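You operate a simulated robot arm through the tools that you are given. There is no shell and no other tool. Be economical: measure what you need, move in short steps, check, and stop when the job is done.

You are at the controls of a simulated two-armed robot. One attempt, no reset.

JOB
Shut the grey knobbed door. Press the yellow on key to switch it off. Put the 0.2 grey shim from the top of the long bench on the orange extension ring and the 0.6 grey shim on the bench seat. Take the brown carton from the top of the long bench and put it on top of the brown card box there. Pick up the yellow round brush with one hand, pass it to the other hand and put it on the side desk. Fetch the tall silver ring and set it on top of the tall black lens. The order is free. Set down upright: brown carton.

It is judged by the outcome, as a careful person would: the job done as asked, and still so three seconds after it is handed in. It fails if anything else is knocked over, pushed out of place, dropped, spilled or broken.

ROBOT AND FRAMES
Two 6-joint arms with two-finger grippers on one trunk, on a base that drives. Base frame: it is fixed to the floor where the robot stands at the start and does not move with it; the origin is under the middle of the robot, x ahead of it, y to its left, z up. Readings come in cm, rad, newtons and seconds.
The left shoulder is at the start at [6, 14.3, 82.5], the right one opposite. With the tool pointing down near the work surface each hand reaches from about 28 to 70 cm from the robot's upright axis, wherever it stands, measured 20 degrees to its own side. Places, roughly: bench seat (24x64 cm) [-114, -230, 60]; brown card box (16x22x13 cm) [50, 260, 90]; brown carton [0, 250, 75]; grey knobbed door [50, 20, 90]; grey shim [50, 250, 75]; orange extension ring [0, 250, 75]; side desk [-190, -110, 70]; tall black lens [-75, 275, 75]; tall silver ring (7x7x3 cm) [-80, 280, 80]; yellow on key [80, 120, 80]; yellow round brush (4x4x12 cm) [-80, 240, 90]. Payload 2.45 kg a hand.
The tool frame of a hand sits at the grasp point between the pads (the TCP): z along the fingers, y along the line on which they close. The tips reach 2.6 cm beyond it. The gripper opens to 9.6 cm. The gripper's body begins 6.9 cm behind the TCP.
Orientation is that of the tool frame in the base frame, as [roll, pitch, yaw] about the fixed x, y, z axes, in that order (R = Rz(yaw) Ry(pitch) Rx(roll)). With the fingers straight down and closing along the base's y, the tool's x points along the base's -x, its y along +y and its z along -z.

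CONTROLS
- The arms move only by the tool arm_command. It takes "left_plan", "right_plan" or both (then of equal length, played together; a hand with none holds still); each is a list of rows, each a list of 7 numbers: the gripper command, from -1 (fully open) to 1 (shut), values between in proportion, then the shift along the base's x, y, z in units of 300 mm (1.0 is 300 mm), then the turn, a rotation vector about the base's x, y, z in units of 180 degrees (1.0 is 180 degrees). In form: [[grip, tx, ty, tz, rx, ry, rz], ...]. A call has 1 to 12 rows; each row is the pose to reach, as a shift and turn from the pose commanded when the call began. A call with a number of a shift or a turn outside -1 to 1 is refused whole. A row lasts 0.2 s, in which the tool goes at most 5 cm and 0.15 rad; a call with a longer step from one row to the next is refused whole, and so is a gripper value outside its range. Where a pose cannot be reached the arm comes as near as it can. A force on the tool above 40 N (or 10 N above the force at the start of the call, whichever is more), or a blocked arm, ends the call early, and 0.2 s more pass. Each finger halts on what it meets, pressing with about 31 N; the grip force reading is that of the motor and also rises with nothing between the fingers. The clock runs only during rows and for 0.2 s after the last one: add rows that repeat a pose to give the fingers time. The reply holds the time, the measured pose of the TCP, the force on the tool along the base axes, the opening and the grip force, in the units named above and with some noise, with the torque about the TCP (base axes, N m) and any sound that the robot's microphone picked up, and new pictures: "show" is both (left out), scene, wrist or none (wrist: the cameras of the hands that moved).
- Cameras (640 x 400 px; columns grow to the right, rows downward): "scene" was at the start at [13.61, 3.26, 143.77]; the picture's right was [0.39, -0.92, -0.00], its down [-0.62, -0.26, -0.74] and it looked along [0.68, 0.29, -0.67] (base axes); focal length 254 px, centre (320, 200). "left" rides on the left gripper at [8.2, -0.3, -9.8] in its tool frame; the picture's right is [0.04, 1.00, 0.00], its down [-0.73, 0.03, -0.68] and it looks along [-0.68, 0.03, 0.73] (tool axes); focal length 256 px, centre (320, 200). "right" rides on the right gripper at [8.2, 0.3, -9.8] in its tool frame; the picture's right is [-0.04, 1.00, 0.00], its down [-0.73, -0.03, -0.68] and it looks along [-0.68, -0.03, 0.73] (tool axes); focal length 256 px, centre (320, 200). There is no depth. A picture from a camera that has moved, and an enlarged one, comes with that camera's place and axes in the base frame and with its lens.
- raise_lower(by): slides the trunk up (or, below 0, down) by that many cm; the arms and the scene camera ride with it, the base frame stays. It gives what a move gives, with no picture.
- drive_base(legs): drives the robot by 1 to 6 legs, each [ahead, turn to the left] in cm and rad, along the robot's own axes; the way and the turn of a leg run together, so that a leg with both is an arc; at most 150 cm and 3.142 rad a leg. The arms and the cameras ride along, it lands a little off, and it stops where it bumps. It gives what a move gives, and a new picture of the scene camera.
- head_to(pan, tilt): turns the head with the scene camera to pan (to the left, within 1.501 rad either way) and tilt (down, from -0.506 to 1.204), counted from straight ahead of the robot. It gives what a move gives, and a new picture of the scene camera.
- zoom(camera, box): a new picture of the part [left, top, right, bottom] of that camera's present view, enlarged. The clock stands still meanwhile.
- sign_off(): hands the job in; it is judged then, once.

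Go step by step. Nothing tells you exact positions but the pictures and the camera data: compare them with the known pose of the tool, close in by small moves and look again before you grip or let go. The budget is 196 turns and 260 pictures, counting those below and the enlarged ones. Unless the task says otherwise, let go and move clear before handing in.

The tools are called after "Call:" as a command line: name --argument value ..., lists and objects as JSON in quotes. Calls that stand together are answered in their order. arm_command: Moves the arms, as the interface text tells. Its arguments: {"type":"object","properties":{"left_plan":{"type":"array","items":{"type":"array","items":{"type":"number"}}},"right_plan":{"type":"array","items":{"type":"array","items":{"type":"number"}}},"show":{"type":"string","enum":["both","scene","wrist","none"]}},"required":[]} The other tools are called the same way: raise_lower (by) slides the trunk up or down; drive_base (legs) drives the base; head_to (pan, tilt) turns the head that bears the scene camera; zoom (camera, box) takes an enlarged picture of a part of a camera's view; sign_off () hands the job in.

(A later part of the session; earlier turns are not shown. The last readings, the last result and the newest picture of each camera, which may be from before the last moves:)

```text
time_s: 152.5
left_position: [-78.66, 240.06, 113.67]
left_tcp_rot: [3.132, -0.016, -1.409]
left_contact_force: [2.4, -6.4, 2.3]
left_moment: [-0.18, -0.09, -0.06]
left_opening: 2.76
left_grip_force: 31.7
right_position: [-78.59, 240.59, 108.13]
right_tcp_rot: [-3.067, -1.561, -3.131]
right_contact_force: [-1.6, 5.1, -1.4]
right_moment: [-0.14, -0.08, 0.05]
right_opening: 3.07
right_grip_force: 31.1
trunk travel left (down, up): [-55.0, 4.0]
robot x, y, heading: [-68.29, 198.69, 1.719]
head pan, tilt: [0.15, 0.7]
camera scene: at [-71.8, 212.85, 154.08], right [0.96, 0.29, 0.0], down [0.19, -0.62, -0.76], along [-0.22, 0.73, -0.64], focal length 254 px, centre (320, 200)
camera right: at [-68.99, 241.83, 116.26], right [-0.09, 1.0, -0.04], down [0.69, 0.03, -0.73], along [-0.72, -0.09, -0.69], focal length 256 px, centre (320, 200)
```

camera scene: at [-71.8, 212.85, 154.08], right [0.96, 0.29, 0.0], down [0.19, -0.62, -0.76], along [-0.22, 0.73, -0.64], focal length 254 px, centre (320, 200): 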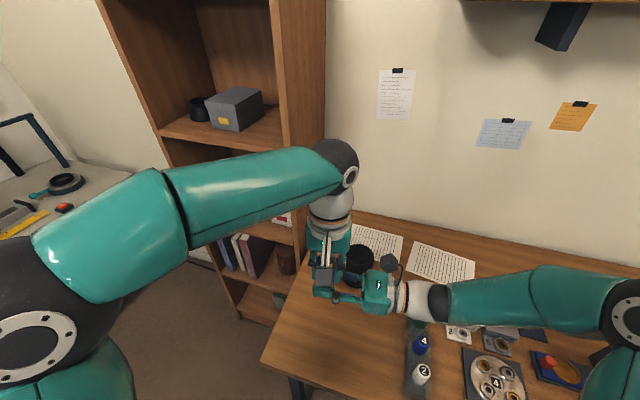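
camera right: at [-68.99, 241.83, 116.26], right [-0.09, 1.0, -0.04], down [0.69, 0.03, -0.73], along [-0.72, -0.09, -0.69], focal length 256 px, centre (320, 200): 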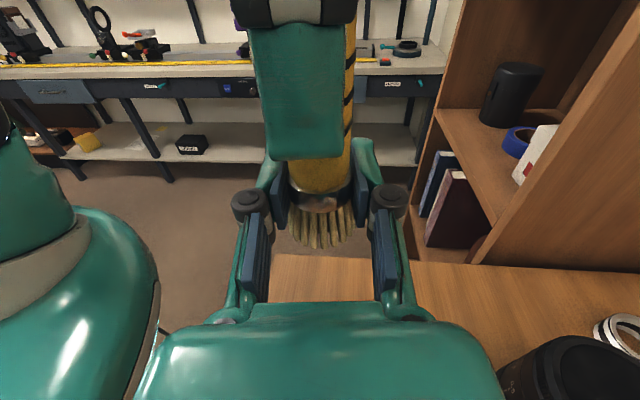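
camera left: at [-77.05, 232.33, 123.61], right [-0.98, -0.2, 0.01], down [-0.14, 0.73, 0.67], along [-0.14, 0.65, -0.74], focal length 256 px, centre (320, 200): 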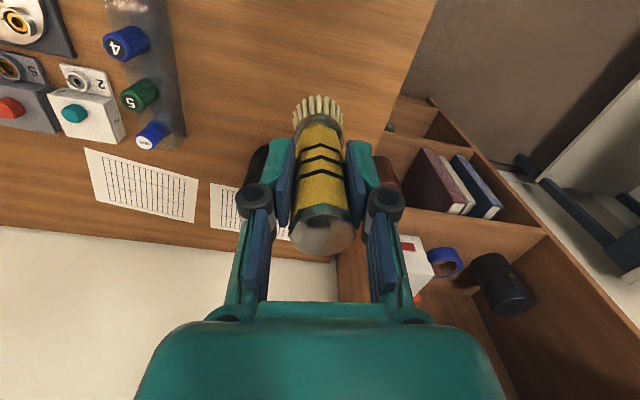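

Both hands hold the brush. I open the left hand and lift it clear.

Call:
arm_command --left_plan '[[0.2, 0, 0, 0, 0, 0, 0], [-0.1, 0, 0, 0, 0, 0, 0], [-0.3, 0, 0, 0, 0, 0, 0], [-0.4, 0, 0, 0.05, 0, 0, 0], [-0.4, 0, 0, 0.15, 0, 0, 0], [-0.4, 0, 0, 0.28, 0, 0, 0], [-0.4, 0, 0, 0.4, 0, 0, 0], [-0.4, -0.1, 0, 0.45, 0, 0, 0], [-0.4, -0.2, 0, 0.45, 0, 0, 0]]' --show "scene"

Call:
zoom --camera "right" --box '[0, 0, 640, 400]'

```text
time_s: 154.5
left_position: [-84.83, 240.02, 127.23]
left_tcp_rot: [3.132, -0.013, -1.408]
left_contact_force: [-0.2, -0.1, 0.4]
left_moment: [-0.02, -0.04, 0.02]
left_opening: 6.72
left_grip_force: 0.1
right_position: [-78.42, 240.61, 108.06]
right_tcp_rot: [-3.086, -1.561, -3.11]
right_contact_force: [-0.5, 0.6, 0.5]
right_moment: [0.01, -0.01, -0.03]
right_opening: 3.08
right_grip_force: 31.3
trunk travel left (down, up): [-55.0, 4.0]
robot x, y, heading: [-68.1, 198.2, 1.718]
head pan, tilt: [0.15, 0.7]
camera scene: at [-71.84, 212.84, 154.08], right [0.96, 0.29, 0.0], down [0.19, -0.62, -0.76], along [-0.22, 0.73, -0.64], focal length 254 px, centre (320, 200)
```

scene: 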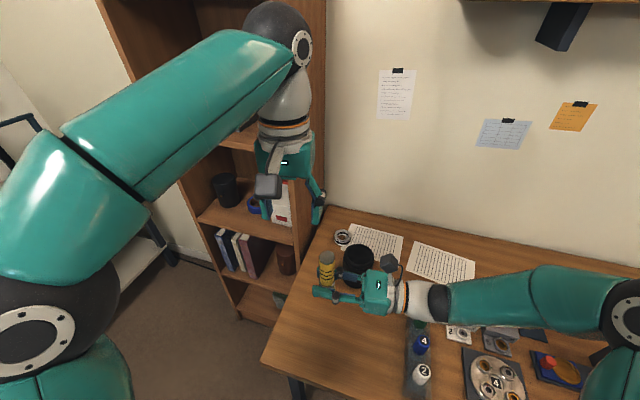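

```text
1.00 times, centred on (320, 200) of right (not enlarged: the box is as wide or as high as the picture)
camera zoom: at [-69.02, 241.79, 116.26], right [-0.09, 1.0, -0.04], down [0.69, 0.03, -0.73], along [-0.72, -0.09, -0.69], focal length 256 px, centre (320, 200)
```

zoom: 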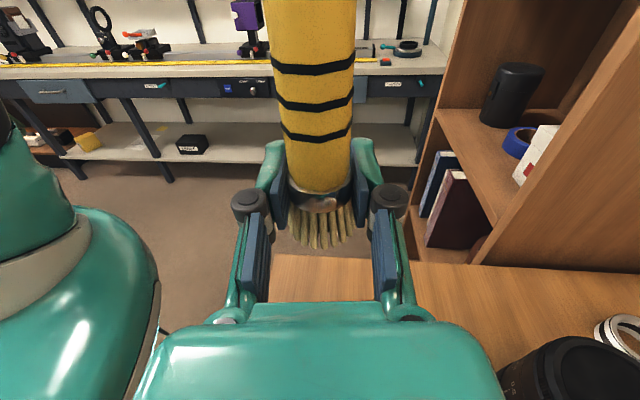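

The brush is now in the right hand, upright. I move it aside and reposition the base slightly to the right for reaching the silver ring with the left hand.

Call:
arm_command --right_plan '[[1, 0.1, -0.02, 0, 0, 0, 0], [1, 0.2, -0.06, 0, 0, 0, 0], [1, 0.3, -0.1, 0, 0, 0, 0], [1, 0.4, -0.15, 0, 0, 0, 0], [1, 0.5, -0.2, 0.05, 0, 0, 0], [1, 0.5, -0.2, 0.05, 0, 0, 0]]' --show "none"

Call:
drive_base --legs '[[-18, 0], [0, -0.45], [22, 0], [4, 0.4]]'

```text
time_s: 155.9
left_position: [-84.8, 240.14, 127.31]
left_tcp_rot: [3.133, -0.014, -1.407]
left_contact_force: [-0.6, 0.5, 0.7]
left_moment: [-0.02, -0.02, 0.02]
left_opening: 6.71
left_grip_force: 0.0
right_position: [-63.57, 234.68, 109.53]
right_tcp_rot: [-2.963, -1.558, 3.053]
right_contact_force: [0.4, -0.9, -0.6]
right_moment: [-0.02, -0.02, 0.01]
right_opening: 3.09
right_grip_force: 30.8
trunk travel left (down, up): [-55.0, 4.0]
robot x, y, heading: [-68.18, 198.66, 1.722]
head pan, tilt: [0.15, 0.7]
```

```text
time_s: 161.6
left_position: [-72.85, 247.97, 127.2]
left_tcp_rot: [3.133, -0.015, -1.461]
left_contact_force: [-0.2, -0.3, 0.3]
left_moment: [-0.01, 0.01, 0.02]
left_opening: 6.72
left_grip_force: 0.1
right_position: [-51.99, 241.39, 109.59]
right_tcp_rot: [-3.09, -1.561, 3.123]
right_contact_force: [-0.4, 0.0, -0.6]
right_moment: [0.0, 0.0, 0.0]
right_opening: 3.1
right_grip_force: 30.6
trunk travel left (down, up): [-55.0, 4.0]
robot x, y, heading: [-57.61, 205.69, 1.665]
head pan, tilt: [0.15, 0.7]
camera scene: at [-60.43, 220.14, 154.08], right [0.97, 0.24, 0.0], down [0.16, -0.63, -0.76], along [-0.19, 0.74, -0.64], focal length 254 px, centre (320, 200)
```

scene: 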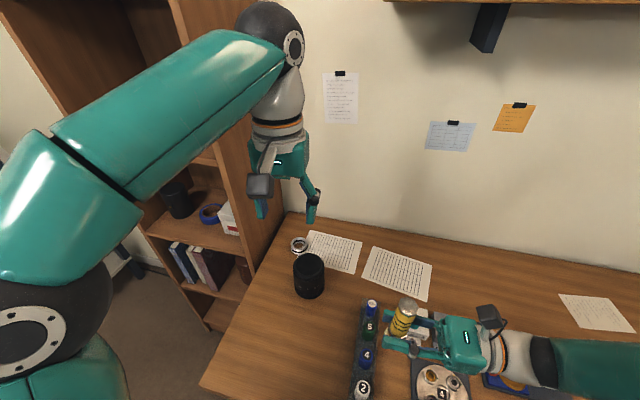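

Good position. Now I rotate the left wrist half a turn so that its camera sits on the far, upper side when tilted.

Call:
arm_command --left_plan '[[-1, 0, 0, 0, 0, 0, 0.045], [-1, 0, 0, 0, 0, 0, 0.09], [-1, 0, 0, 0, 0, 0, 0.135], [-1, 0, 0, 0, 0, 0, 0.18], [-1, 0, 0, 0, 0, 0, 0.225], [-1, 0, 0, 0, 0, 0, 0.27], [-1, 0, 0, 0, 0, 0, 0.315], [-1, 0, 0, 0, 0, 0, 0.36], [-1, 0, 0, 0, 0, 0, 0.405], [-1, 0, 0, 0, 0, 0, 0.45], [-1, 0, 0, 0, 0, 0, 0.495]]' --show "none"

Call:
arm_command --left_plan '[[-1, 0, 0, 0, 0, 0, 0.045], [-1, 0, 0, 0, 0, 0, 0.09], [-1, 0, 0, 0, 0, 0, 0.135], [-1, 0, 0, 0, 0, 0, 0.18], [-1, 0, 0, 0, 0, 0, 0.225], [-1, 0, 0, 0, 0, 0, 0.27], [-1, 0, 0, 0, 0, 0, 0.315], [-1, 0, 0, 0, 0, 0, 0.36], [-1, 0, 0, 0, 0, 0, 0.405], [-1, 0, 0, 0, 0, 0, 0.45], [-1, 0, 0, 0, 0, 0, 0.495]]' --show "both"

```text
time_s: 163.9
left_position: [-72.94, 247.98, 127.37]
left_tcp_rot: [3.132, -0.014, 0.097]
left_contact_force: [0.5, -0.1, 0.7]
left_moment: [-0.03, 0.01, -0.01]
left_opening: 9.57
left_grip_force: 0.1
right_position: [-51.9, 241.33, 109.63]
right_tcp_rot: [-3.109, -1.561, -3.141]
right_contact_force: [-0.4, -0.2, -0.5]
right_moment: [-0.03, -0.02, -0.02]
right_opening: 3.09
right_grip_force: 31.6
trunk travel left (down, up): [-55.0, 4.0]
robot x, y, heading: [-57.45, 205.88, 1.669]
head pan, tilt: [0.15, 0.7]
```

```text
time_s: 166.3
left_position: [-87.07, 255.29, 126.75]
left_tcp_rot: [3.133, -0.034, 1.483]
left_contact_force: [-0.5, -0.2, 0.1]
left_moment: [0.02, -0.11, 0.03]
left_opening: 9.61
left_grip_force: 0.1
left hand out of reach, approached as far as the arm can: row 7, 8, 9, 10, 11
right_position: [-52.39, 241.39, 109.47]
right_tcp_rot: [-3.067, -1.557, 3.1]
right_contact_force: [-1.1, -0.1, -0.9]
right_moment: [-0.01, 0.0, 0.0]
right_opening: 3.11
right_grip_force: 30.8
trunk travel left (down, up): [-55.0, 4.0]
robot x, y, heading: [-57.68, 205.77, 1.669]
head pan, tilt: [0.15, 0.7]
camera scene: at [-60.91, 220.23, 154.05], right [0.97, 0.24, 0.0], down [0.16, -0.63, -0.76], along [-0.18, 0.74, -0.65], focal length 254 px, centre (320, 200)
camera left: at [-86.81, 263.18, 136.74], right [1.0, -0.05, 0.01], down [-0.04, -0.76, 0.65], along [-0.02, -0.65, -0.76], focal length 256 px, centre (320, 200)
```

scene: 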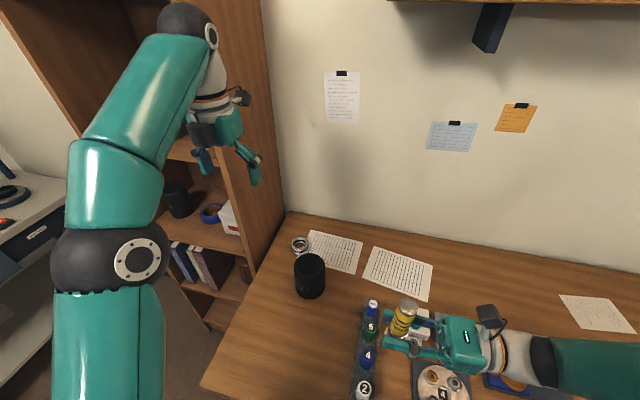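
left: 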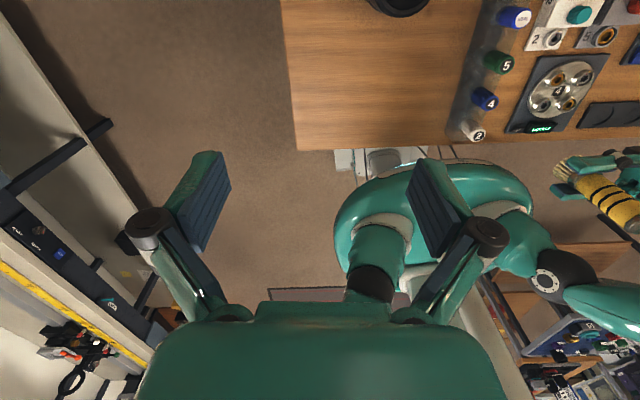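

The wrist is near its limit, with the yaw close to the wanted flip. I back the turn off a little to return within reach.

Call:
arm_command --left_plan '[[-1, 0, 0, 0, 0, 0, -0.04], [-1, 0, 0, 0, 0, 0, -0.08], [-1, 0, 0, 0, 0, 0, -0.11], [-1, 0, 0, 0, 0, 0, -0.11]]' --show "scene"

```text
time_s: 167.3
left_position: [-86.51, 255.27, 126.75]
left_tcp_rot: [3.137, -0.037, 1.134]
left_contact_force: [0.5, 0.3, -0.3]
left_moment: [-0.02, -0.02, -0.01]
left_opening: 9.61
left_grip_force: 0.0
right_position: [-51.9, 241.33, 109.61]
right_tcp_rot: [-3.1, -1.56, 3.132]
right_contact_force: [0.1, -0.4, -0.6]
right_moment: [0.04, 0.0, -0.01]
right_opening: 3.09
right_grip_force: 30.6
trunk travel left (down, up): [-55.0, 4.0]
robot x, y, heading: [-57.41, 205.89, 1.662]
head pan, tilt: [0.15, 0.7]
camera scene: at [-60.36, 220.12, 154.08], right [0.97, 0.24, 0.0], down [0.16, -0.63, -0.76], along [-0.19, 0.74, -0.64], focal length 254 px, centre (320, 200)
```

scene: 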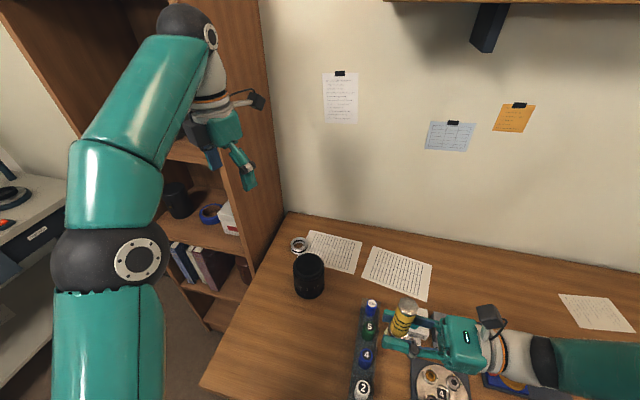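

I tilt the left hand forward about 0.5 rad and come towards the ring.

Call:
arm_command --left_plan '[[-1, 0.05, 0.0, 0, 0.0375, -0.0134, 0.0155], [-1, 0.1, 0.0, -0.05, 0.075, -0.0268, 0.031], [-1, 0.12, 0.05, -0.15, 0.1125, -0.04, 0.0466], [-1, 0.12, 0.12, -0.28, 0.15, -0.0535, 0.0622], [-1, 0.12, 0.2, -0.4, 0.15, -0.0535, 0.0622], [-1, 0.12, 0.28, -0.52, 0.15, -0.0535, 0.0622], [-1, 0.12, 0.34, -0.64, 0.15, -0.0535, 0.0622], [-1, 0.12, 0.34, -0.64, 0.15, -0.0535, 0.0622]]' --show "both"

```text
time_s: 169.2
left_position: [-83.0, 265.49, 107.69]
left_tcp_rot: [3.133, -0.535, 1.335]
left_contact_force: [0.9, -0.3, -1.0]
left_moment: [-0.02, -0.03, -0.01]
left_opening: 9.58
left_grip_force: 0.0
right_position: [-52.04, 241.3, 109.65]
right_tcp_rot: [3.121, -1.56, -3.086]
right_contact_force: [0.1, -0.3, -0.6]
right_moment: [0.01, 0.01, 0.0]
right_opening: 3.1
right_grip_force: 30.8
trunk travel left (down, up): [-55.0, 4.0]
robot x, y, heading: [-57.64, 206.01, 1.667]
head pan, tilt: [0.15, 0.7]
camera scene: at [-60.41, 220.02, 154.09], right [0.97, 0.24, 0.0], down [0.16, -0.62, -0.77], along [-0.19, 0.74, -0.64], focal length 254 px, centre (320, 200)
camera left: at [-83.0, 267.58, 120.23], right [0.98, -0.2, 0.03], down [-0.2, -0.96, 0.21], along [-0.02, -0.21, -0.98], focal length 256 px, centre (320, 200)
```

scene: 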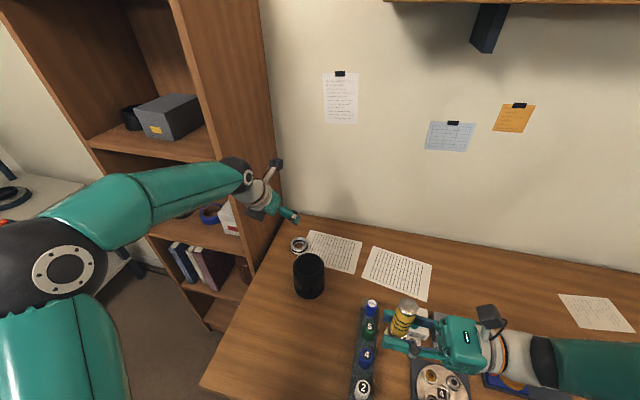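
left: 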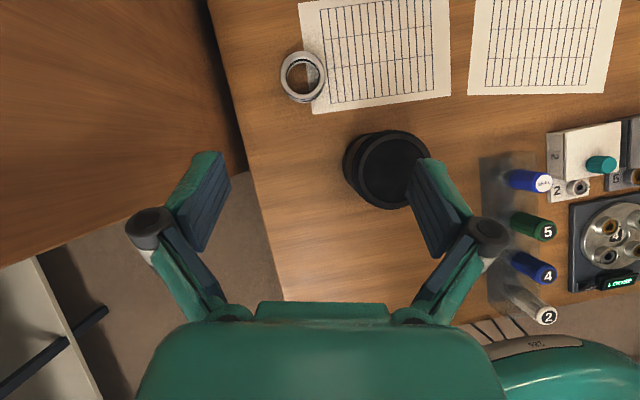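

The ring is at about [-82.8,277.3], lens top at [-74.3,262.7]. I move over the ring, staying above lens height first.

Call:
arm_command --left_plan '[[-1, 0, 0.13, 0, 0, 0, 0], [-1, 0.003, 0.26, -0.05, 0, 0, 0], [-1, 0.003, 0.36, -0.15, 0, 0, 0], [-1, 0.003, 0.397, -0.28, 0, 0, 0], [-1, 0.003, 0.397, -0.42, 0, 0, 0], [-1, 0.003, 0.397, -0.56, 0, 0, 0], [-1, 0.003, 0.397, -0.6, 0, 0, 0], [-1, 0.003, 0.397, -0.6, 0, 0, 0]]' --show "both"

```text
time_s: 170.9
left_position: [-82.98, 277.56, 89.66]
left_tcp_rot: [3.133, -0.535, 1.337]
left_contact_force: [-0.1, 0.6, 0.0]
left_moment: [-0.03, -0.01, 0.01]
left_opening: 9.61
left_grip_force: 0.0
right_position: [-51.95, 241.47, 109.59]
right_tcp_rot: [-3.084, -1.559, 3.117]
right_contact_force: [-0.6, -0.6, -1.2]
right_moment: [0.04, 0.02, -0.01]
right_opening: 3.09
right_grip_force: 31.2
trunk travel left (down, up): [-55.0, 4.0]
robot x, y, heading: [-57.9, 205.9, 1.67]
head pan, tilt: [0.15, 0.7]
camera scene: at [-60.42, 220.15, 154.07], right [0.97, 0.24, 0.0], down [0.16, -0.63, -0.76], along [-0.19, 0.74, -0.64], focal length 254 px, centre (320, 200)
camera left: at [-82.92, 279.67, 102.17], right [0.98, -0.2, 0.03], down [-0.2, -0.96, 0.21], along [-0.02, -0.21, -0.98], focal length 256 px, centre (320, 200)
```

scene: 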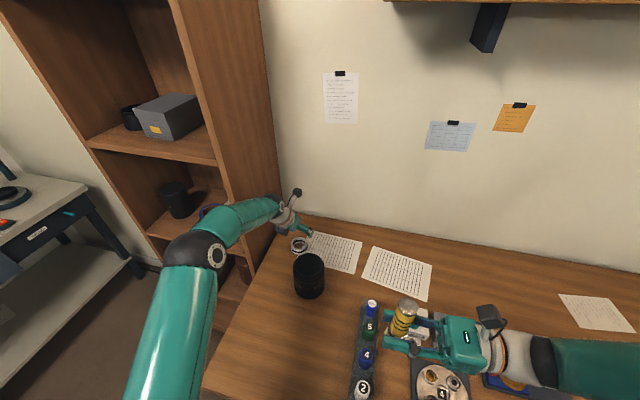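
left: 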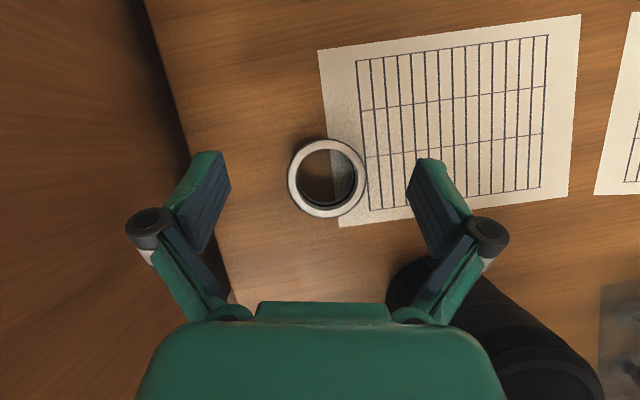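

Ring is centred. I go down to it with a small correction.

Call:
arm_command --left_plan '[[-1, 0.013, -0.047, -0.04, 0, 0, 0], [-1, 0.013, -0.047, -0.1, 0, 0, 0], [-1, 0.013, -0.047, -0.16, 0, 0, 0], [-1, 0.013, -0.047, -0.21, 0, 0, 0], [-1, 0.013, -0.047, -0.24, 0, 0, 0], [-1, 0.013, -0.047, -0.24, 0, 0, 0]]' --show "both"

```text
time_s: 172.3
left_position: [-82.55, 276.13, 82.47]
left_tcp_rot: [3.135, -0.533, 1.337]
left_contact_force: [0.2, -0.1, -0.2]
left_moment: [-0.01, -0.02, 0.03]
left_opening: 9.6
left_grip_force: 0.0
right_position: [-51.97, 241.43, 109.62]
right_tcp_rot: [-3.092, -1.562, 3.128]
right_contact_force: [0.0, 0.0, 0.1]
right_moment: [-0.03, 0.0, -0.03]
right_opening: 3.1
right_grip_force: 30.7
trunk travel left (down, up): [-55.0, 4.0]
robot x, y, heading: [-57.88, 206.22, 1.671]
head pan, tilt: [0.15, 0.7]
camera scene: at [-60.42, 220.13, 154.08], right [0.97, 0.24, 0.0], down [0.16, -0.63, -0.76], along [-0.19, 0.74, -0.64], focal length 254 px, centre (320, 200)
camera left: at [-82.55, 278.26, 94.94], right [0.98, -0.2, 0.03], down [-0.2, -0.96, 0.21], along [-0.02, -0.21, -0.98], focal length 256 px, centre (320, 200)
```

scene: 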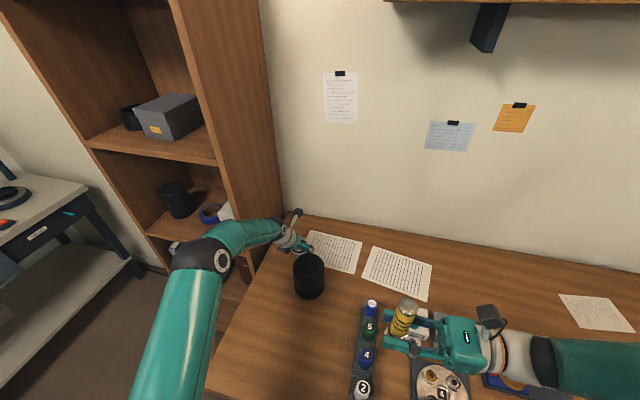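
left: 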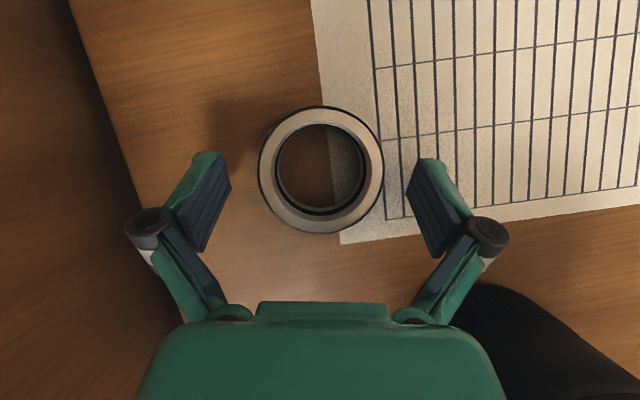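

The ring is between the fingers; I move forward half a centimetre and close.

Call:
arm_command --left_plan '[[-1, 0.005, 0.02, -0.005, 0, 0, 0], [-1, 0.005, 0.022, -0.008, 0, 0, 0], [-0.6, 0.005, 0.022, -0.008, 0, 0, 0], [-0.3, 0.005, 0.022, -0.008, 0, 0, 0], [0, 0.005, 0.022, -0.008, 0, 0, 0], [0.2, 0.005, 0.022, -0.008, 0, 0, 0], [0.2, 0.005, 0.022, -0.008, 0, 0, 0]]' --show "wrist"

```text
time_s: 173.9
left_position: [-82.56, 276.87, 82.54]
left_tcp_rot: [3.135, -0.54, 1.335]
left_contact_force: [-6.8, 3.2, 15.8]
left_moment: [0.06, 0.43, -0.01]
left_opening: 6.0
left_grip_force: 31.1
right_position: [-51.93, 241.26, 109.75]
right_tcp_rot: [3.079, -1.56, -3.048]
right_contact_force: [-0.5, -0.8, 0.1]
right_moment: [0.0, 0.03, 0.01]
right_opening: 3.06
right_grip_force: 30.8
trunk travel left (down, up): [-55.0, 4.0]
robot x, y, heading: [-57.5, 205.73, 1.664]
head pan, tilt: [0.15, 0.7]
camera left: at [-82.46, 278.85, 95.08], right [0.98, -0.2, 0.03], down [-0.2, -0.96, 0.21], along [-0.02, -0.21, -0.98], focal length 256 px, centre (320, 200)
```

left: 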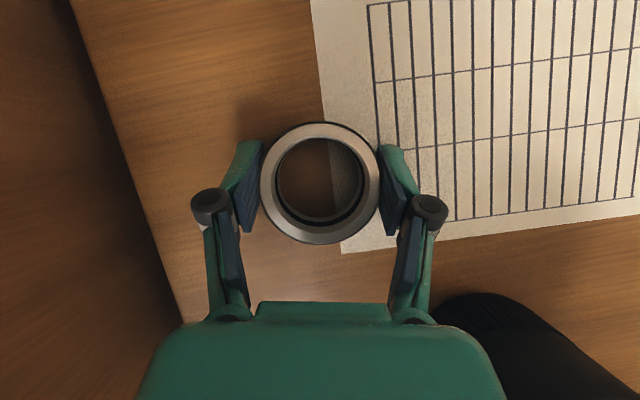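

The ring is gripped. I lift it straight up well above lens height.

Call:
arm_command --left_plan '[[0.6, 0, 0, 0.02, 0, 0, 0], [0.6, 0, 0, 0.06, 0, 0, 0], [0.6, 0, 0, 0.14, 0, 0, 0], [0.6, 0, 0, 0.26, 0, 0, 0], [0.6, 0, 0, 0.38, 0, 0, 0], [0.6, 0, 0, 0.5, 0, 0, 0], [0.6, 0, 0, 0.55, 0, 0, 0], [0.6, 0, 0, 0.55, 0, 0, 0]]' --show "both"

```text
time_s: 175.8
left_position: [-82.3, 276.74, 98.85]
left_tcp_rot: [3.133, -0.534, 1.335]
left_contact_force: [-0.2, 1.6, -0.7]
left_moment: [0.0, 0.04, 0.0]
left_opening: 6.01
left_grip_force: 31.1
right_position: [-51.94, 241.36, 109.5]
right_tcp_rot: [-3.085, -1.561, 3.12]
right_contact_force: [0.6, 0.1, -1.2]
right_moment: [0.0, -0.04, 0.01]
right_opening: 3.07
right_grip_force: 30.9
trunk travel left (down, up): [-55.0, 4.0]
robot x, y, heading: [-57.75, 205.68, 1.666]
head pan, tilt: [0.15, 0.7]
camera scene: at [-60.42, 220.15, 154.07], right [0.97, 0.24, 0.0], down [0.16, -0.63, -0.76], along [-0.19, 0.74, -0.64], focal length 254 px, centre (320, 200)
camera left: at [-82.43, 278.89, 111.35], right [0.98, -0.2, 0.03], down [-0.2, -0.96, 0.21], along [-0.02, -0.21, -0.98], focal length 256 px, centre (320, 200)
```

scene: 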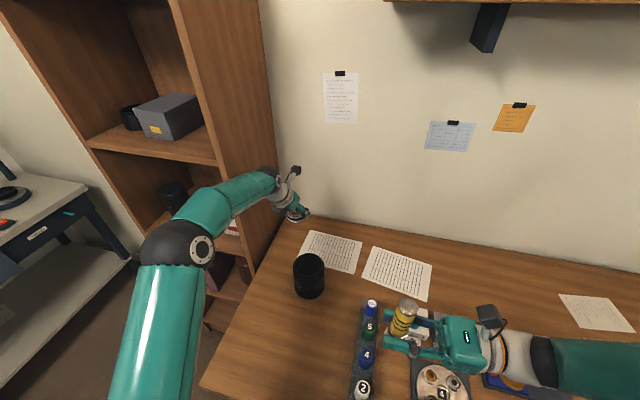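
left: 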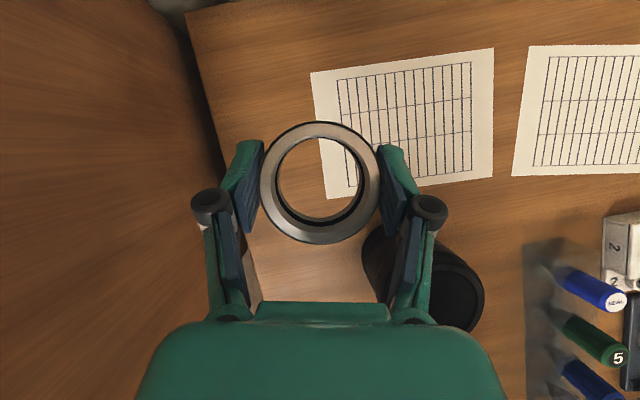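

The ring is level in the hand. I carry it above the lens and check alignment.

Call:
arm_command --left_plan '[[0.6, 0.07, -0.1, 0.07, 0, 0, 0], [0.6, 0.14, -0.22, 0.1, 0, 0, 0], [0.6, 0.2, -0.34, 0.1, 0, 0, 0], [0.6, 0.26, -0.47, 0.05, 0, 0, 0], [0.6, 0.263, -0.47, 0.0, 0, 0, 0], [0.6, 0.263, -0.47, 0.0, 0, 0, 0]]' --show "wrist"

Call:
zoom --camera "scene" --box '[240, 200, 380, 310]'

```text
time_s: 177.2
left_position: [-79.1, 264.03, 99.31]
left_tcp_rot: [3.087, -0.538, 1.317]
left_contact_force: [-0.3, -0.8, -0.3]
left_moment: [0.01, 0.01, -0.01]
left_opening: 6.01
left_grip_force: 30.7
left hand out of reach, approached as far as the arm can: row 2, 3, 4, 5, 6
right_position: [-51.91, 241.2, 109.74]
right_tcp_rot: [3.123, -1.558, -3.091]
right_contact_force: [-0.5, -0.6, -0.1]
right_moment: [0.01, -0.02, 0.0]
right_opening: 3.09
right_grip_force: 31.5
trunk travel left (down, up): [-55.0, 4.0]
robot x, y, heading: [-57.65, 205.71, 1.668]
head pan, tilt: [0.15, 0.7]
camera left: at [-79.51, 266.19, 111.79], right [0.97, -0.24, 0.07], down [-0.25, -0.95, 0.21], along [0.01, -0.22, -0.98], focal length 256 px, centre (320, 200)
```

left: 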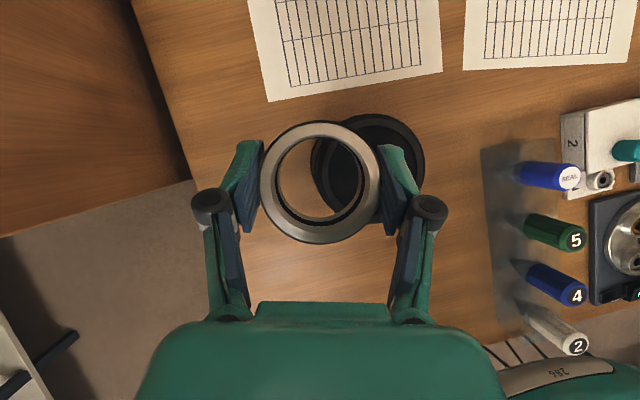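

```text
3.64 times, centred on (310, 255) of scene
camera zoom: at [-60.41, 220.03, 154.09], right [0.97, 0.24, 0.0], down [0.16, -0.62, -0.77], along [-0.19, 0.74, -0.64], focal length 923 px, centre (356, 0)
```

zoom: 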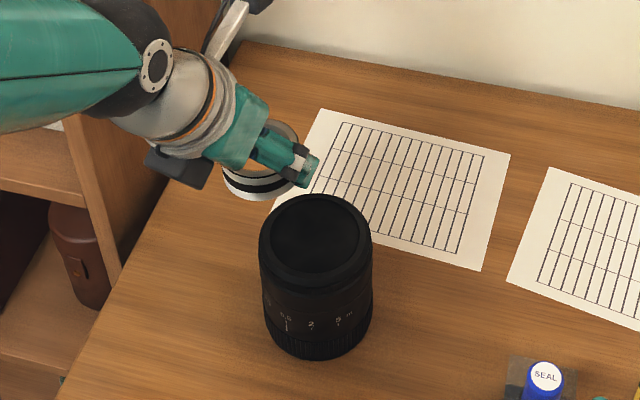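

The wrist hit its joint limit, so I turn the hand's yaw back by about 0.4 rad while moving over the lens.

Call:
arm_command --left_plan '[[0.6, 0.02, 0, 0.02, 0.003, 0.0036, -0.042], [0.6, 0.06, -0.01, 0.03, 0.006, 0.0072, -0.085], [0.6, 0.1, -0.03, 0.03, 0.0086, 0.0108, -0.127], [0.6, 0.15, -0.04, 0.02, 0.0086, 0.0108, -0.127], [0.6, 0.15, -0.04, 0.02, 0.0086, 0.0108, -0.127]]' --show "wrist"

Call:
zoom --camera "scene" --box '[240, 200, 380, 310]'

```text
time_s: 178.3
left_position: [-74.68, 262.94, 99.88]
left_tcp_rot: [3.135, -0.546, 0.894]
left_contact_force: [-0.4, 0.4, -0.2]
left_moment: [-0.03, 0.0, 0.02]
left_opening: 6.02
left_grip_force: 30.7
right_position: [-51.87, 241.35, 109.57]
right_tcp_rot: [-3.097, -1.561, 3.129]
right_contact_force: [-0.6, 0.2, -0.7]
right_moment: [-0.02, -0.03, -0.01]
right_opening: 3.04
right_grip_force: 31.5
trunk travel left (down, up): [-55.0, 4.0]
robot x, y, heading: [-57.91, 205.79, 1.667]
head pan, tilt: [0.15, 0.7]
camera left: at [-73.81, 264.64, 112.41], right [0.8, -0.6, 0.03], down [-0.59, -0.78, 0.2], along [-0.1, -0.17, -0.98], focal length 256 px, centre (320, 200)
```

left: 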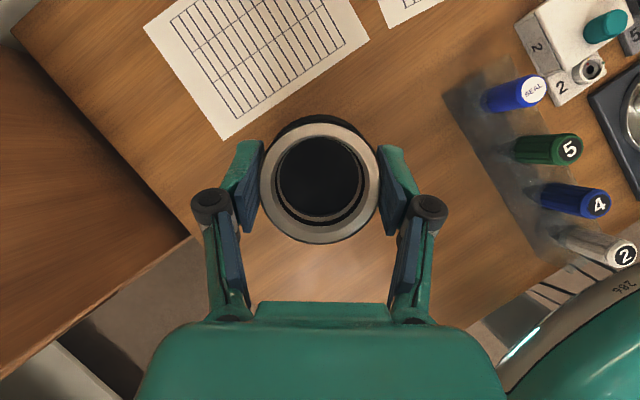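

```text
3.64 times, centred on (310, 255) of scene
camera zoom: at [-60.45, 220.13, 154.07], right [0.97, 0.24, 0.0], down [0.16, -0.63, -0.76], along [-0.19, 0.74, -0.64], focal length 923 px, centre (356, 0)
```

zoom: 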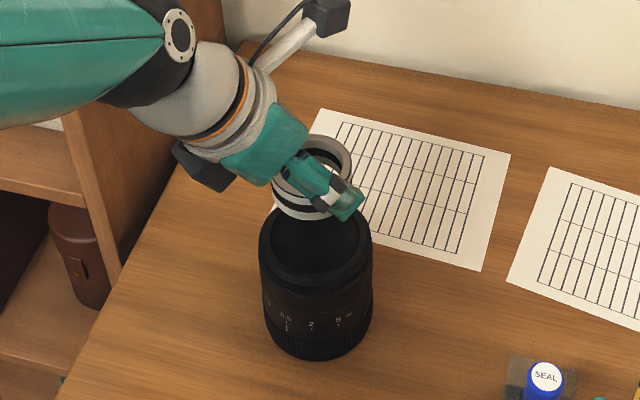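

The ring is concentric with the lens. I lower it until contact.

Call:
arm_command --left_plan '[[0.6, 0.003, 0.0, -0.05, 0, 0, 0], [0.6, 0.003, 0.0, -0.1, 0, 0, 0], [0.6, 0.003, 0.0, -0.13, 0, 0, 0], [0.6, 0.003, 0.0, -0.145, 0, 0, 0], [0.6, 0.003, 0.0, -0.16, 0, 0, 0], [0.6, 0.003, 0.0, -0.17, 0, 0, 0], [0.6, 0.003, 0.0, -0.17, 0, 0, 0]]' --show "wrist"

Call:
zoom --camera "scene" --box '[240, 200, 380, 310]'

```text
time_s: 179.9
left_position: [-74.48, 262.89, 94.78]
left_tcp_rot: [3.137, -0.545, 0.897]
left_contact_force: [0.9, -0.7, -0.1]
left_moment: [0.0, 0.01, -0.01]
left_opening: 6.0
left_grip_force: 30.9
right_position: [-51.98, 241.36, 109.61]
right_tcp_rot: [-3.101, -1.559, 3.137]
right_contact_force: [0.1, -0.6, -0.8]
right_moment: [0.03, 0.01, 0.05]
right_opening: 3.08
right_grip_force: 30.8
trunk travel left (down, up): [-55.0, 4.0]
robot x, y, heading: [-57.58, 205.49, 1.666]
head pan, tilt: [0.15, 0.7]
camera left: at [-73.69, 264.63, 107.26], right [0.8, -0.6, 0.03], down [-0.59, -0.78, 0.2], along [-0.1, -0.17, -0.98], focal length 256 px, centre (320, 200)
```

left: 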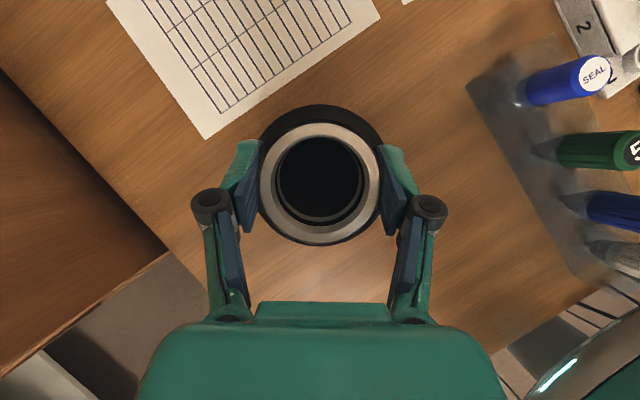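

```text
3.64 times, centred on (310, 255) of scene
camera zoom: at [-60.42, 220.13, 154.08], right [0.97, 0.24, 0.0], down [0.16, -0.63, -0.76], along [-0.19, 0.74, -0.64], focal length 923 px, centre (356, 0)
```

zoom: 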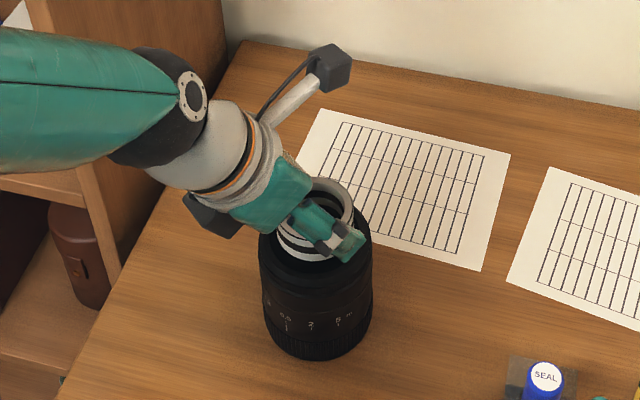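

Not yet touching. I continue down in small steps.

Call:
arm_command --left_plan '[[0.6, 0.007, 0.01, -0.01, 0, 0, 0], [0.6, 0.007, 0.01, -0.02, 0, 0, 0], [0.6, 0.007, 0.01, -0.03, 0, 0, 0], [0.6, 0.007, 0.01, -0.04, 0, 0, 0], [0.6, 0.007, 0.01, -0.05, 0, 0, 0], [0.6, 0.007, 0.01, -0.06, 0, 0, 0], [0.6, 0.007, 0.01, -0.07, 0, 0, 0]]' --show "none"

Call:
zoom --camera "scene" --box '[240, 200, 380, 310]'

```text
time_s: 181.2
left_position: [-74.15, 263.44, 94.12]
left_tcp_rot: [-3.136, -0.559, 0.894]
left_contact_force: [1.1, -7.2, 17.4]
left_moment: [-0.59, -0.5, -0.19]
left_opening: 6.02
left_grip_force: 30.9
right_position: [-51.99, 241.31, 109.66]
right_tcp_rot: [3.053, -1.56, -3.019]
right_contact_force: [0.1, 0.9, -0.7]
right_moment: [-0.01, 0.02, -0.01]
right_opening: 3.07
right_grip_force: 31.6
trunk travel left (down, up): [-55.0, 4.0]
robot x, y, heading: [-57.79, 205.6, 1.667]
head pan, tilt: [0.15, 0.7]
stopped in row 5 (left hand): the force on the tool passed its limit at 43 N (the readings are from after the stop); the commanded pose is now the measured one
```

```text
3.64 times, centred on (310, 255) of scene
camera zoom: at [-60.38, 219.92, 154.08], right [0.97, 0.24, 0.0], down [0.16, -0.62, -0.77], along [-0.19, 0.74, -0.64], focal length 923 px, centre (356, 0)
```

zoom: 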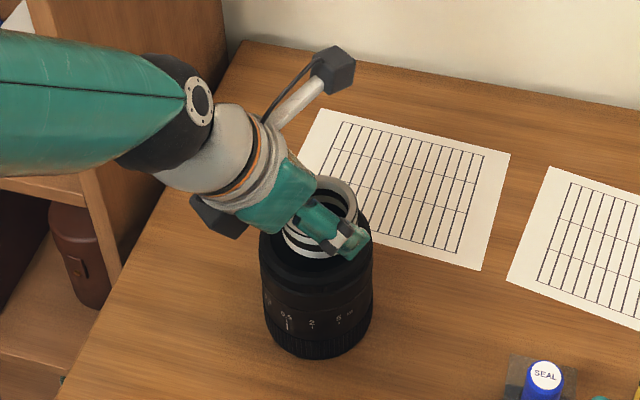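

Contact made on top of the lens. I release and retreat upward along the tool.

Call:
arm_command --left_plan '[[-0.3, 0, 0, 0.003, 0, 0, 0], [-0.5, 0, 0, 0.003, 0, 0, 0], [-0.8, 0, 0, 0.003, 0, 0, 0], [-1, 0, 0, 0.003, 0, 0, 0], [-1, -0.005, -0.005, 0.03, 0, 0, 0], [-1, -0.02, -0.02, 0.1, 0, 0, 0], [-1, -0.04, -0.04, 0.22, 0, 0, 0], [-1, -0.04, -0.04, 0.36, 0, 0, 0], [-1, -0.04, -0.04, 0.5, 0, 0, 0], [-1, 0.0, -0.15, 0.6, 0, 0, 0], [-1, 0.05, -0.27, 0.65, 0, 0, 0], [-1, 0.05, -0.4, 0.65, 0, 0, 0]]' --show "none"

Call:
zoom --camera "scene" --box '[240, 200, 380, 310]'

```text
time_s: 183.8
left_position: [-72.94, 251.2, 113.45]
left_tcp_rot: [-3.138, -0.558, 0.895]
left_contact_force: [0.8, -0.6, 0.6]
left_moment: [0.02, -0.03, -0.01]
left_opening: 9.61
left_grip_force: 0.0
right_position: [-51.97, 241.2, 109.71]
right_tcp_rot: [3.049, -1.562, -3.017]
right_contact_force: [-0.8, -0.6, -1.0]
right_moment: [0.01, 0.0, -0.05]
right_opening: 3.08
right_grip_force: 30.7
trunk travel left (down, up): [-55.0, 4.0]
robot x, y, heading: [-58.0, 206.08, 1.666]
head pan, tilt: [0.15, 0.7]
```

```text
3.64 times, centred on (310, 255) of scene
camera zoom: at [-60.45, 219.91, 154.1], right [0.97, 0.24, 0.0], down [0.16, -0.62, -0.77], along [-0.19, 0.74, -0.64], focal length 923 px, centre (356, 0)
```

zoom: 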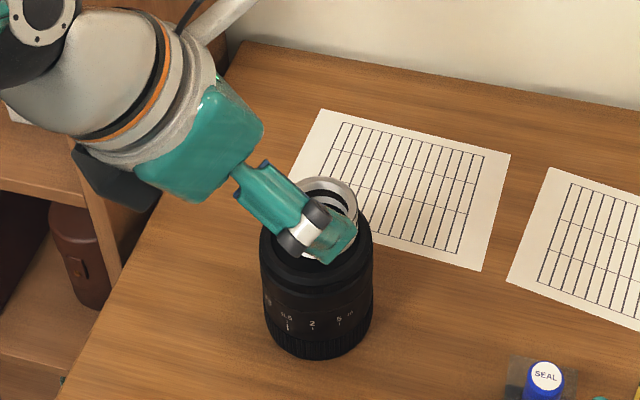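

The ring sits on the lens. I bring the left hand back upright, then check the ring.

Call:
arm_command --left_plan '[[-1, 0, -0.05, 0.03, -0.035, 0.028, 0], [-1, 0, -0.1, 0.06, -0.07, 0.056, 0], [-1, 0, -0.15, 0.1, -0.104, 0.083, 0], [-1, 0, -0.2, 0.15, -0.1385, 0.111, 0], [-1, 0, -0.2, 0.15, -0.1385, 0.111, 0]]' --show "none"

Call:
arm_command --left_plan '[[-1, 0, 0, 0, 0, 0, -0.045], [-1, 0, 0, 0, 0, 0, -0.09], [-1, 0, 0, 0, 0, 0, -0.135], [-1, 0, 0, 0, 0, 0, -0.18], [-1, 0, 0, 0, 0, 0, -0.225], [-1, 0, 0, 0, 0, 0, -0.27], [-1, 0, 0, 0, 0, 0, -0.315], [-1, 0, 0, 0, 0, 0, -0.36], [-1, 0, 0, 0, 0, 0, -0.405], [-1, 0, 0, 0, 0, 0, -0.45], [-1, 0, 0, 0, 0, 0, -0.495], [-1, 0, 0, 0, 0, 0, -0.54]]' --show "scene"

Call:
zoom --camera "scene" --box '[240, 200, 380, 310]'

```text
time_s: 184.9
left_position: [-72.97, 245.39, 117.84]
left_tcp_rot: [-3.139, 0.001, 0.895]
left_contact_force: [1.2, -0.7, -0.5]
left_moment: [-0.01, -0.02, 0.01]
left_opening: 9.58
left_grip_force: 0.1
right_position: [-51.92, 241.29, 109.64]
right_tcp_rot: [-3.132, -1.561, -3.119]
right_contact_force: [-0.6, -0.9, -0.7]
right_moment: [-0.02, 0.0, 0.03]
right_opening: 3.08
right_grip_force: 31.1
trunk travel left (down, up): [-55.0, 4.0]
robot x, y, heading: [-57.26, 205.59, 1.666]
head pan, tilt: [0.15, 0.7]
```

```text
time_s: 187.6
left_position: [-72.87, 245.4, 117.78]
left_tcp_rot: [-3.139, 0.0, -0.807]
left_contact_force: [0.6, -0.2, 0.4]
left_moment: [0.01, 0.0, -0.02]
left_opening: 9.6
left_grip_force: 0.0
right_position: [-51.94, 241.29, 109.67]
right_tcp_rot: [-3.117, -1.56, -3.133]
right_contact_force: [0.9, -0.7, -0.4]
right_moment: [0.01, -0.02, -0.04]
right_opening: 3.08
right_grip_force: 30.9
trunk travel left (down, up): [-55.0, 4.0]
robot x, y, heading: [-57.43, 205.85, 1.668]
head pan, tilt: [0.15, 0.7]
camera scene: at [-60.41, 220.1, 154.08], right [0.97, 0.24, 0.0], down [0.16, -0.63, -0.76], along [-0.19, 0.74, -0.64], focal length 254 px, centre (320, 200)
```

scene: 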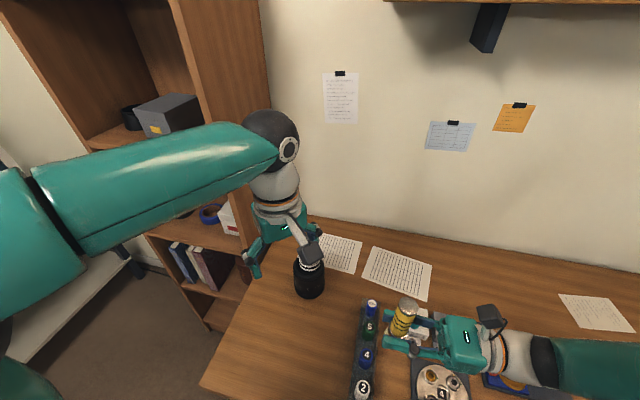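

```text
3.64 times, centred on (310, 255) of scene
camera zoom: at [-60.41, 220.1, 154.08], right [0.97, 0.24, 0.0], down [0.16, -0.63, -0.76], along [-0.19, 0.74, -0.64], focal length 923 px, centre (356, 0)
```

zoom: 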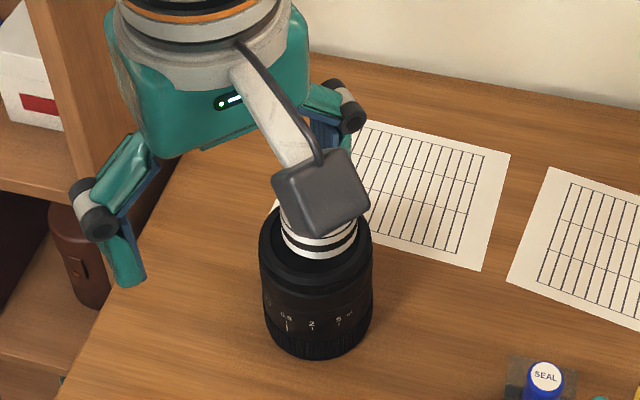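

Confirmed: the silver ring sits squarely on the lens. Now I go for the 0.6 shim, with the brush kept in the right hand.

Call:
arm_command --left_plan '[[-1, 0, -0.05, 0, 0, 0, -0.045], [-1, 0, -0.1, 0, 0, 0, -0.09], [-1, 0, -0.15, 0, 0, 0, -0.135], [-1, 0, -0.2, 0, 0, 0, -0.18], [-1, 0, -0.25, 0, 0, 0, -0.22]]' --show "none"

Call:
drive_base --legs '[[-38, 0], [0, -0.75], [0, -0.7], [55, 0], [30, 1.4]]'

Call:
head_to --pan 0.15 --tilt 0.85

```text
time_s: 188.8
left_position: [-72.91, 237.93, 117.86]
left_tcp_rot: [-3.14, 0.001, -1.498]
left_contact_force: [-0.5, -0.7, -0.2]
left_moment: [0.03, 0.01, -0.01]
left_opening: 9.6
left_grip_force: 0.3
right_position: [-52.0, 241.25, 109.74]
right_tcp_rot: [3.124, -1.559, -3.09]
right_contact_force: [0.4, -0.1, -1.3]
right_moment: [0.01, -0.02, -0.03]
right_opening: 3.1
right_grip_force: 30.5
trunk travel left (down, up): [-55.0, 4.0]
robot x, y, heading: [-57.61, 206.09, 1.666]
head pan, tilt: [0.15, 0.7]
```

```text
time_s: 202.2
left_position: [2.61, 234.56, 117.96]
left_tcp_rot: [-3.137, 0.0, -1.537]
left_contact_force: [-0.2, -0.1, 0.8]
left_moment: [-0.02, -0.04, 0.03]
left_opening: 9.59
left_grip_force: 0.0
right_position: [23.65, 236.82, 109.66]
right_tcp_rot: [3.077, -1.561, -3.087]
right_contact_force: [0.6, -0.6, -0.4]
right_moment: [0.0, 0.0, 0.03]
right_opening: 3.08
right_grip_force: 31.1
trunk travel left (down, up): [-55.0, 4.0]
robot x, y, heading: [19.53, 201.96, 1.62]
head pan, tilt: [0.15, 0.7]
cut short: leg 5
camera scene: at [17.39, 216.24, 154.09], right [0.98, 0.2, 0.0], down [0.13, -0.63, -0.77], along [-0.15, 0.75, -0.64], focal length 254 px, centre (320, 200)
```

scene: 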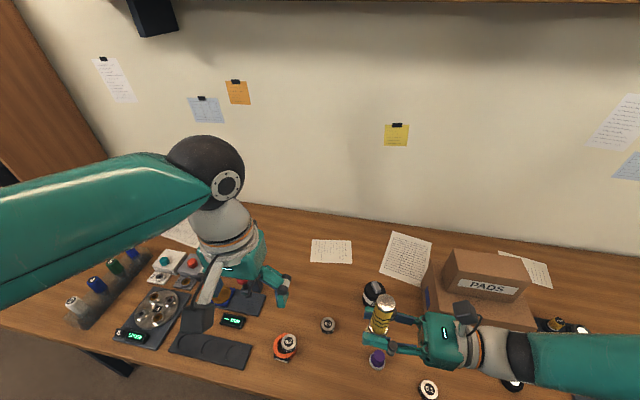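

```text
time_s: 202.9
left_position: [2.71, 234.67, 118.04]
left_tcp_rot: [-3.138, 0.001, -1.541]
left_contact_force: [0.1, 0.1, 0.4]
left_moment: [0.0, 0.01, 0.0]
left_opening: 9.58
left_grip_force: 0.0
right_position: [23.71, 237.07, 109.69]
right_tcp_rot: [3.078, -1.56, -3.089]
right_contact_force: [0.9, 0.3, -1.0]
right_moment: [0.01, 0.01, 0.02]
right_opening: 3.09
right_grip_force: 30.7
trunk travel left (down, up): [-55.0, 4.0]
robot x, y, heading: [19.65, 201.86, 1.61]
head pan, tilt: [0.15, 0.85]
camera scene: at [17.57, 215.65, 152.86], right [0.98, 0.2, 0.0], down [0.15, -0.74, -0.66], along [-0.13, 0.65, -0.75], focal length 254 px, centre (320, 200)
```

scene: 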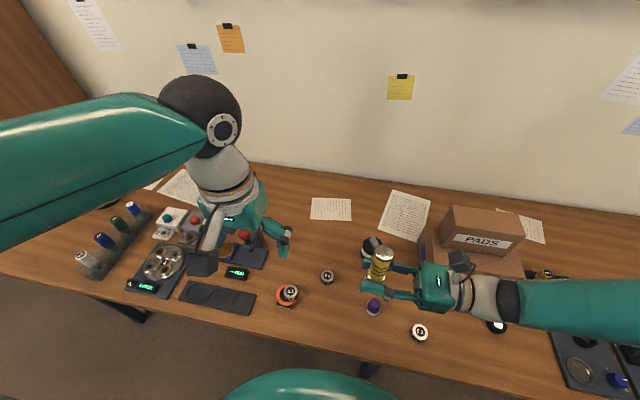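

The shim is at about [13.2,248.3]. I move the brush hand aside and the left hand over the shim.

Call:
arm_command --right_plan '[[1, 0.1, -0.02, 0, 0, 0, 0], [1, 0.2, -0.05, 0, 0, 0, 0], [1, 0.3, -0.08, 0, 0, 0, 0], [1, 0.4, -0.1, 0, 0, 0, 0], [1, 0.4, -0.1, 0, 0, 0, 0], [1, 0.4, -0.1, 0, 0, 0, 0], [1, 0.4, -0.1, 0, 0, 0, 0], [1, 0.4, -0.1, 0, 0, 0, 0]]' --left_plan '[[-1, 0, 0, 0, 0, 0, 0], [-0.8, 0.05, 0.05, -0.05, 0, 0, 0], [-0.6, 0.15, 0.12, -0.1, 0, 0, 0], [-0.5, 0.25, 0.2, -0.2, 0, 0, 0], [-0.5, 0.35, 0.3, -0.3, 0, 0, 0], [-0.5, 0.35, 0.4, -0.43, 0, 0, 0], [-0.5, 0.35, 0.44, -0.58, 0, 0, 0], [-0.5, 0.35, 0.44, -0.73, 0, 0, 0]]' --show "both"

```text
refused: row 5 steps farther than a row can; nothing moved
```

The step was a bit long; I shorten it.

Call:
arm_command --right_plan '[[1, 0.1, -0.02, 0, 0, 0, 0], [1, 0.2, -0.05, 0, 0, 0, 0], [1, 0.3, -0.08, 0, 0, 0, 0], [1, 0.4, -0.1, 0, 0, 0, 0], [1, 0.4, -0.1, 0, 0, 0, 0], [1, 0.4, -0.1, 0, 0, 0, 0], [1, 0.4, -0.1, 0, 0, 0, 0], [1, 0.4, -0.1, 0, 0, 0, 0], [1, 0.4, -0.1, 0, 0, 0, 0]]' --left_plan '[[-1, 0, 0, 0, 0, 0, 0], [-0.8, 0.05, 0.05, -0.05, 0, 0, 0], [-0.6, 0.13, 0.12, -0.1, 0, 0, 0], [-0.5, 0.22, 0.2, -0.18, 0, 0, 0], [-0.5, 0.3, 0.28, -0.27, 0, 0, 0], [-0.5, 0.35, 0.36, -0.38, 0, 0, 0], [-0.5, 0.35, 0.44, -0.5, 0, 0, 0], [-0.5, 0.35, 0.44, -0.63, 0, 0, 0], [-0.5, 0.35, 0.44, -0.75, 0, 0, 0]]' --show "both"

```text
time_s: 204.9
left_position: [13.16, 247.94, 95.34]
left_tcp_rot: [-3.138, -0.001, -1.538]
left_contact_force: [0.4, 0.1, -0.5]
left_moment: [-0.04, 0.02, -0.01]
left_opening: 7.21
left_grip_force: 0.1
right_position: [35.68, 234.09, 109.63]
right_tcp_rot: [-3.07, -1.561, 3.056]
right_contact_force: [0.4, 0.0, -0.3]
right_moment: [-0.04, -0.01, 0.01]
right_opening: 3.12
right_grip_force: 30.9
trunk travel left (down, up): [-55.0, 4.0]
robot x, y, heading: [19.88, 201.91, 1.618]
head pan, tilt: [0.15, 0.85]
camera scene: at [17.54, 215.79, 152.84], right [0.98, 0.2, 0.0], down [0.15, -0.74, -0.66], along [-0.13, 0.65, -0.75], focal length 254 px, centre (320, 200)
camera right: at [45.31, 234.29, 117.82], right [0.01, 1.0, -0.04], down [0.69, -0.04, -0.73], along [-0.73, -0.02, -0.69], focal length 256 px, centre (320, 200)
camera left: at [13.64, 239.87, 105.1], right [-1.0, -0.07, 0.0], down [-0.06, 0.73, 0.68], along [-0.05, 0.68, -0.73], focal length 256 px, centre (320, 200)
```

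scene: 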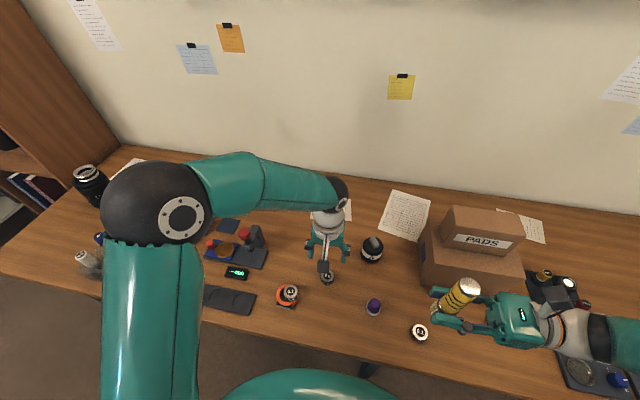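
right: 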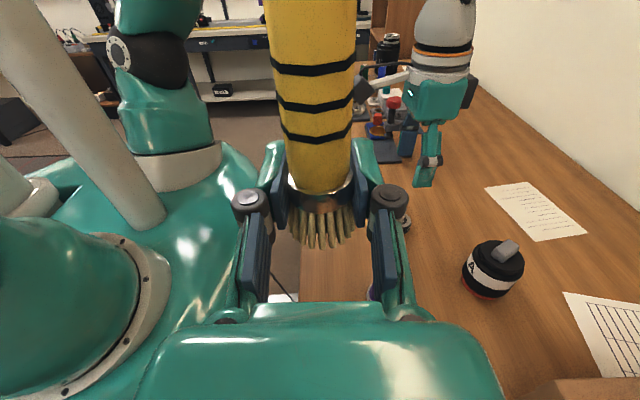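
left: 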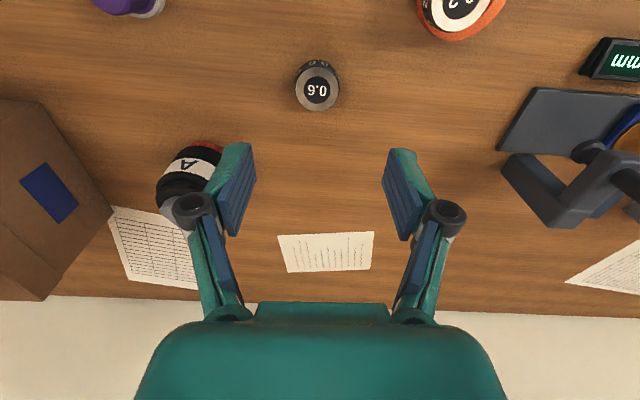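

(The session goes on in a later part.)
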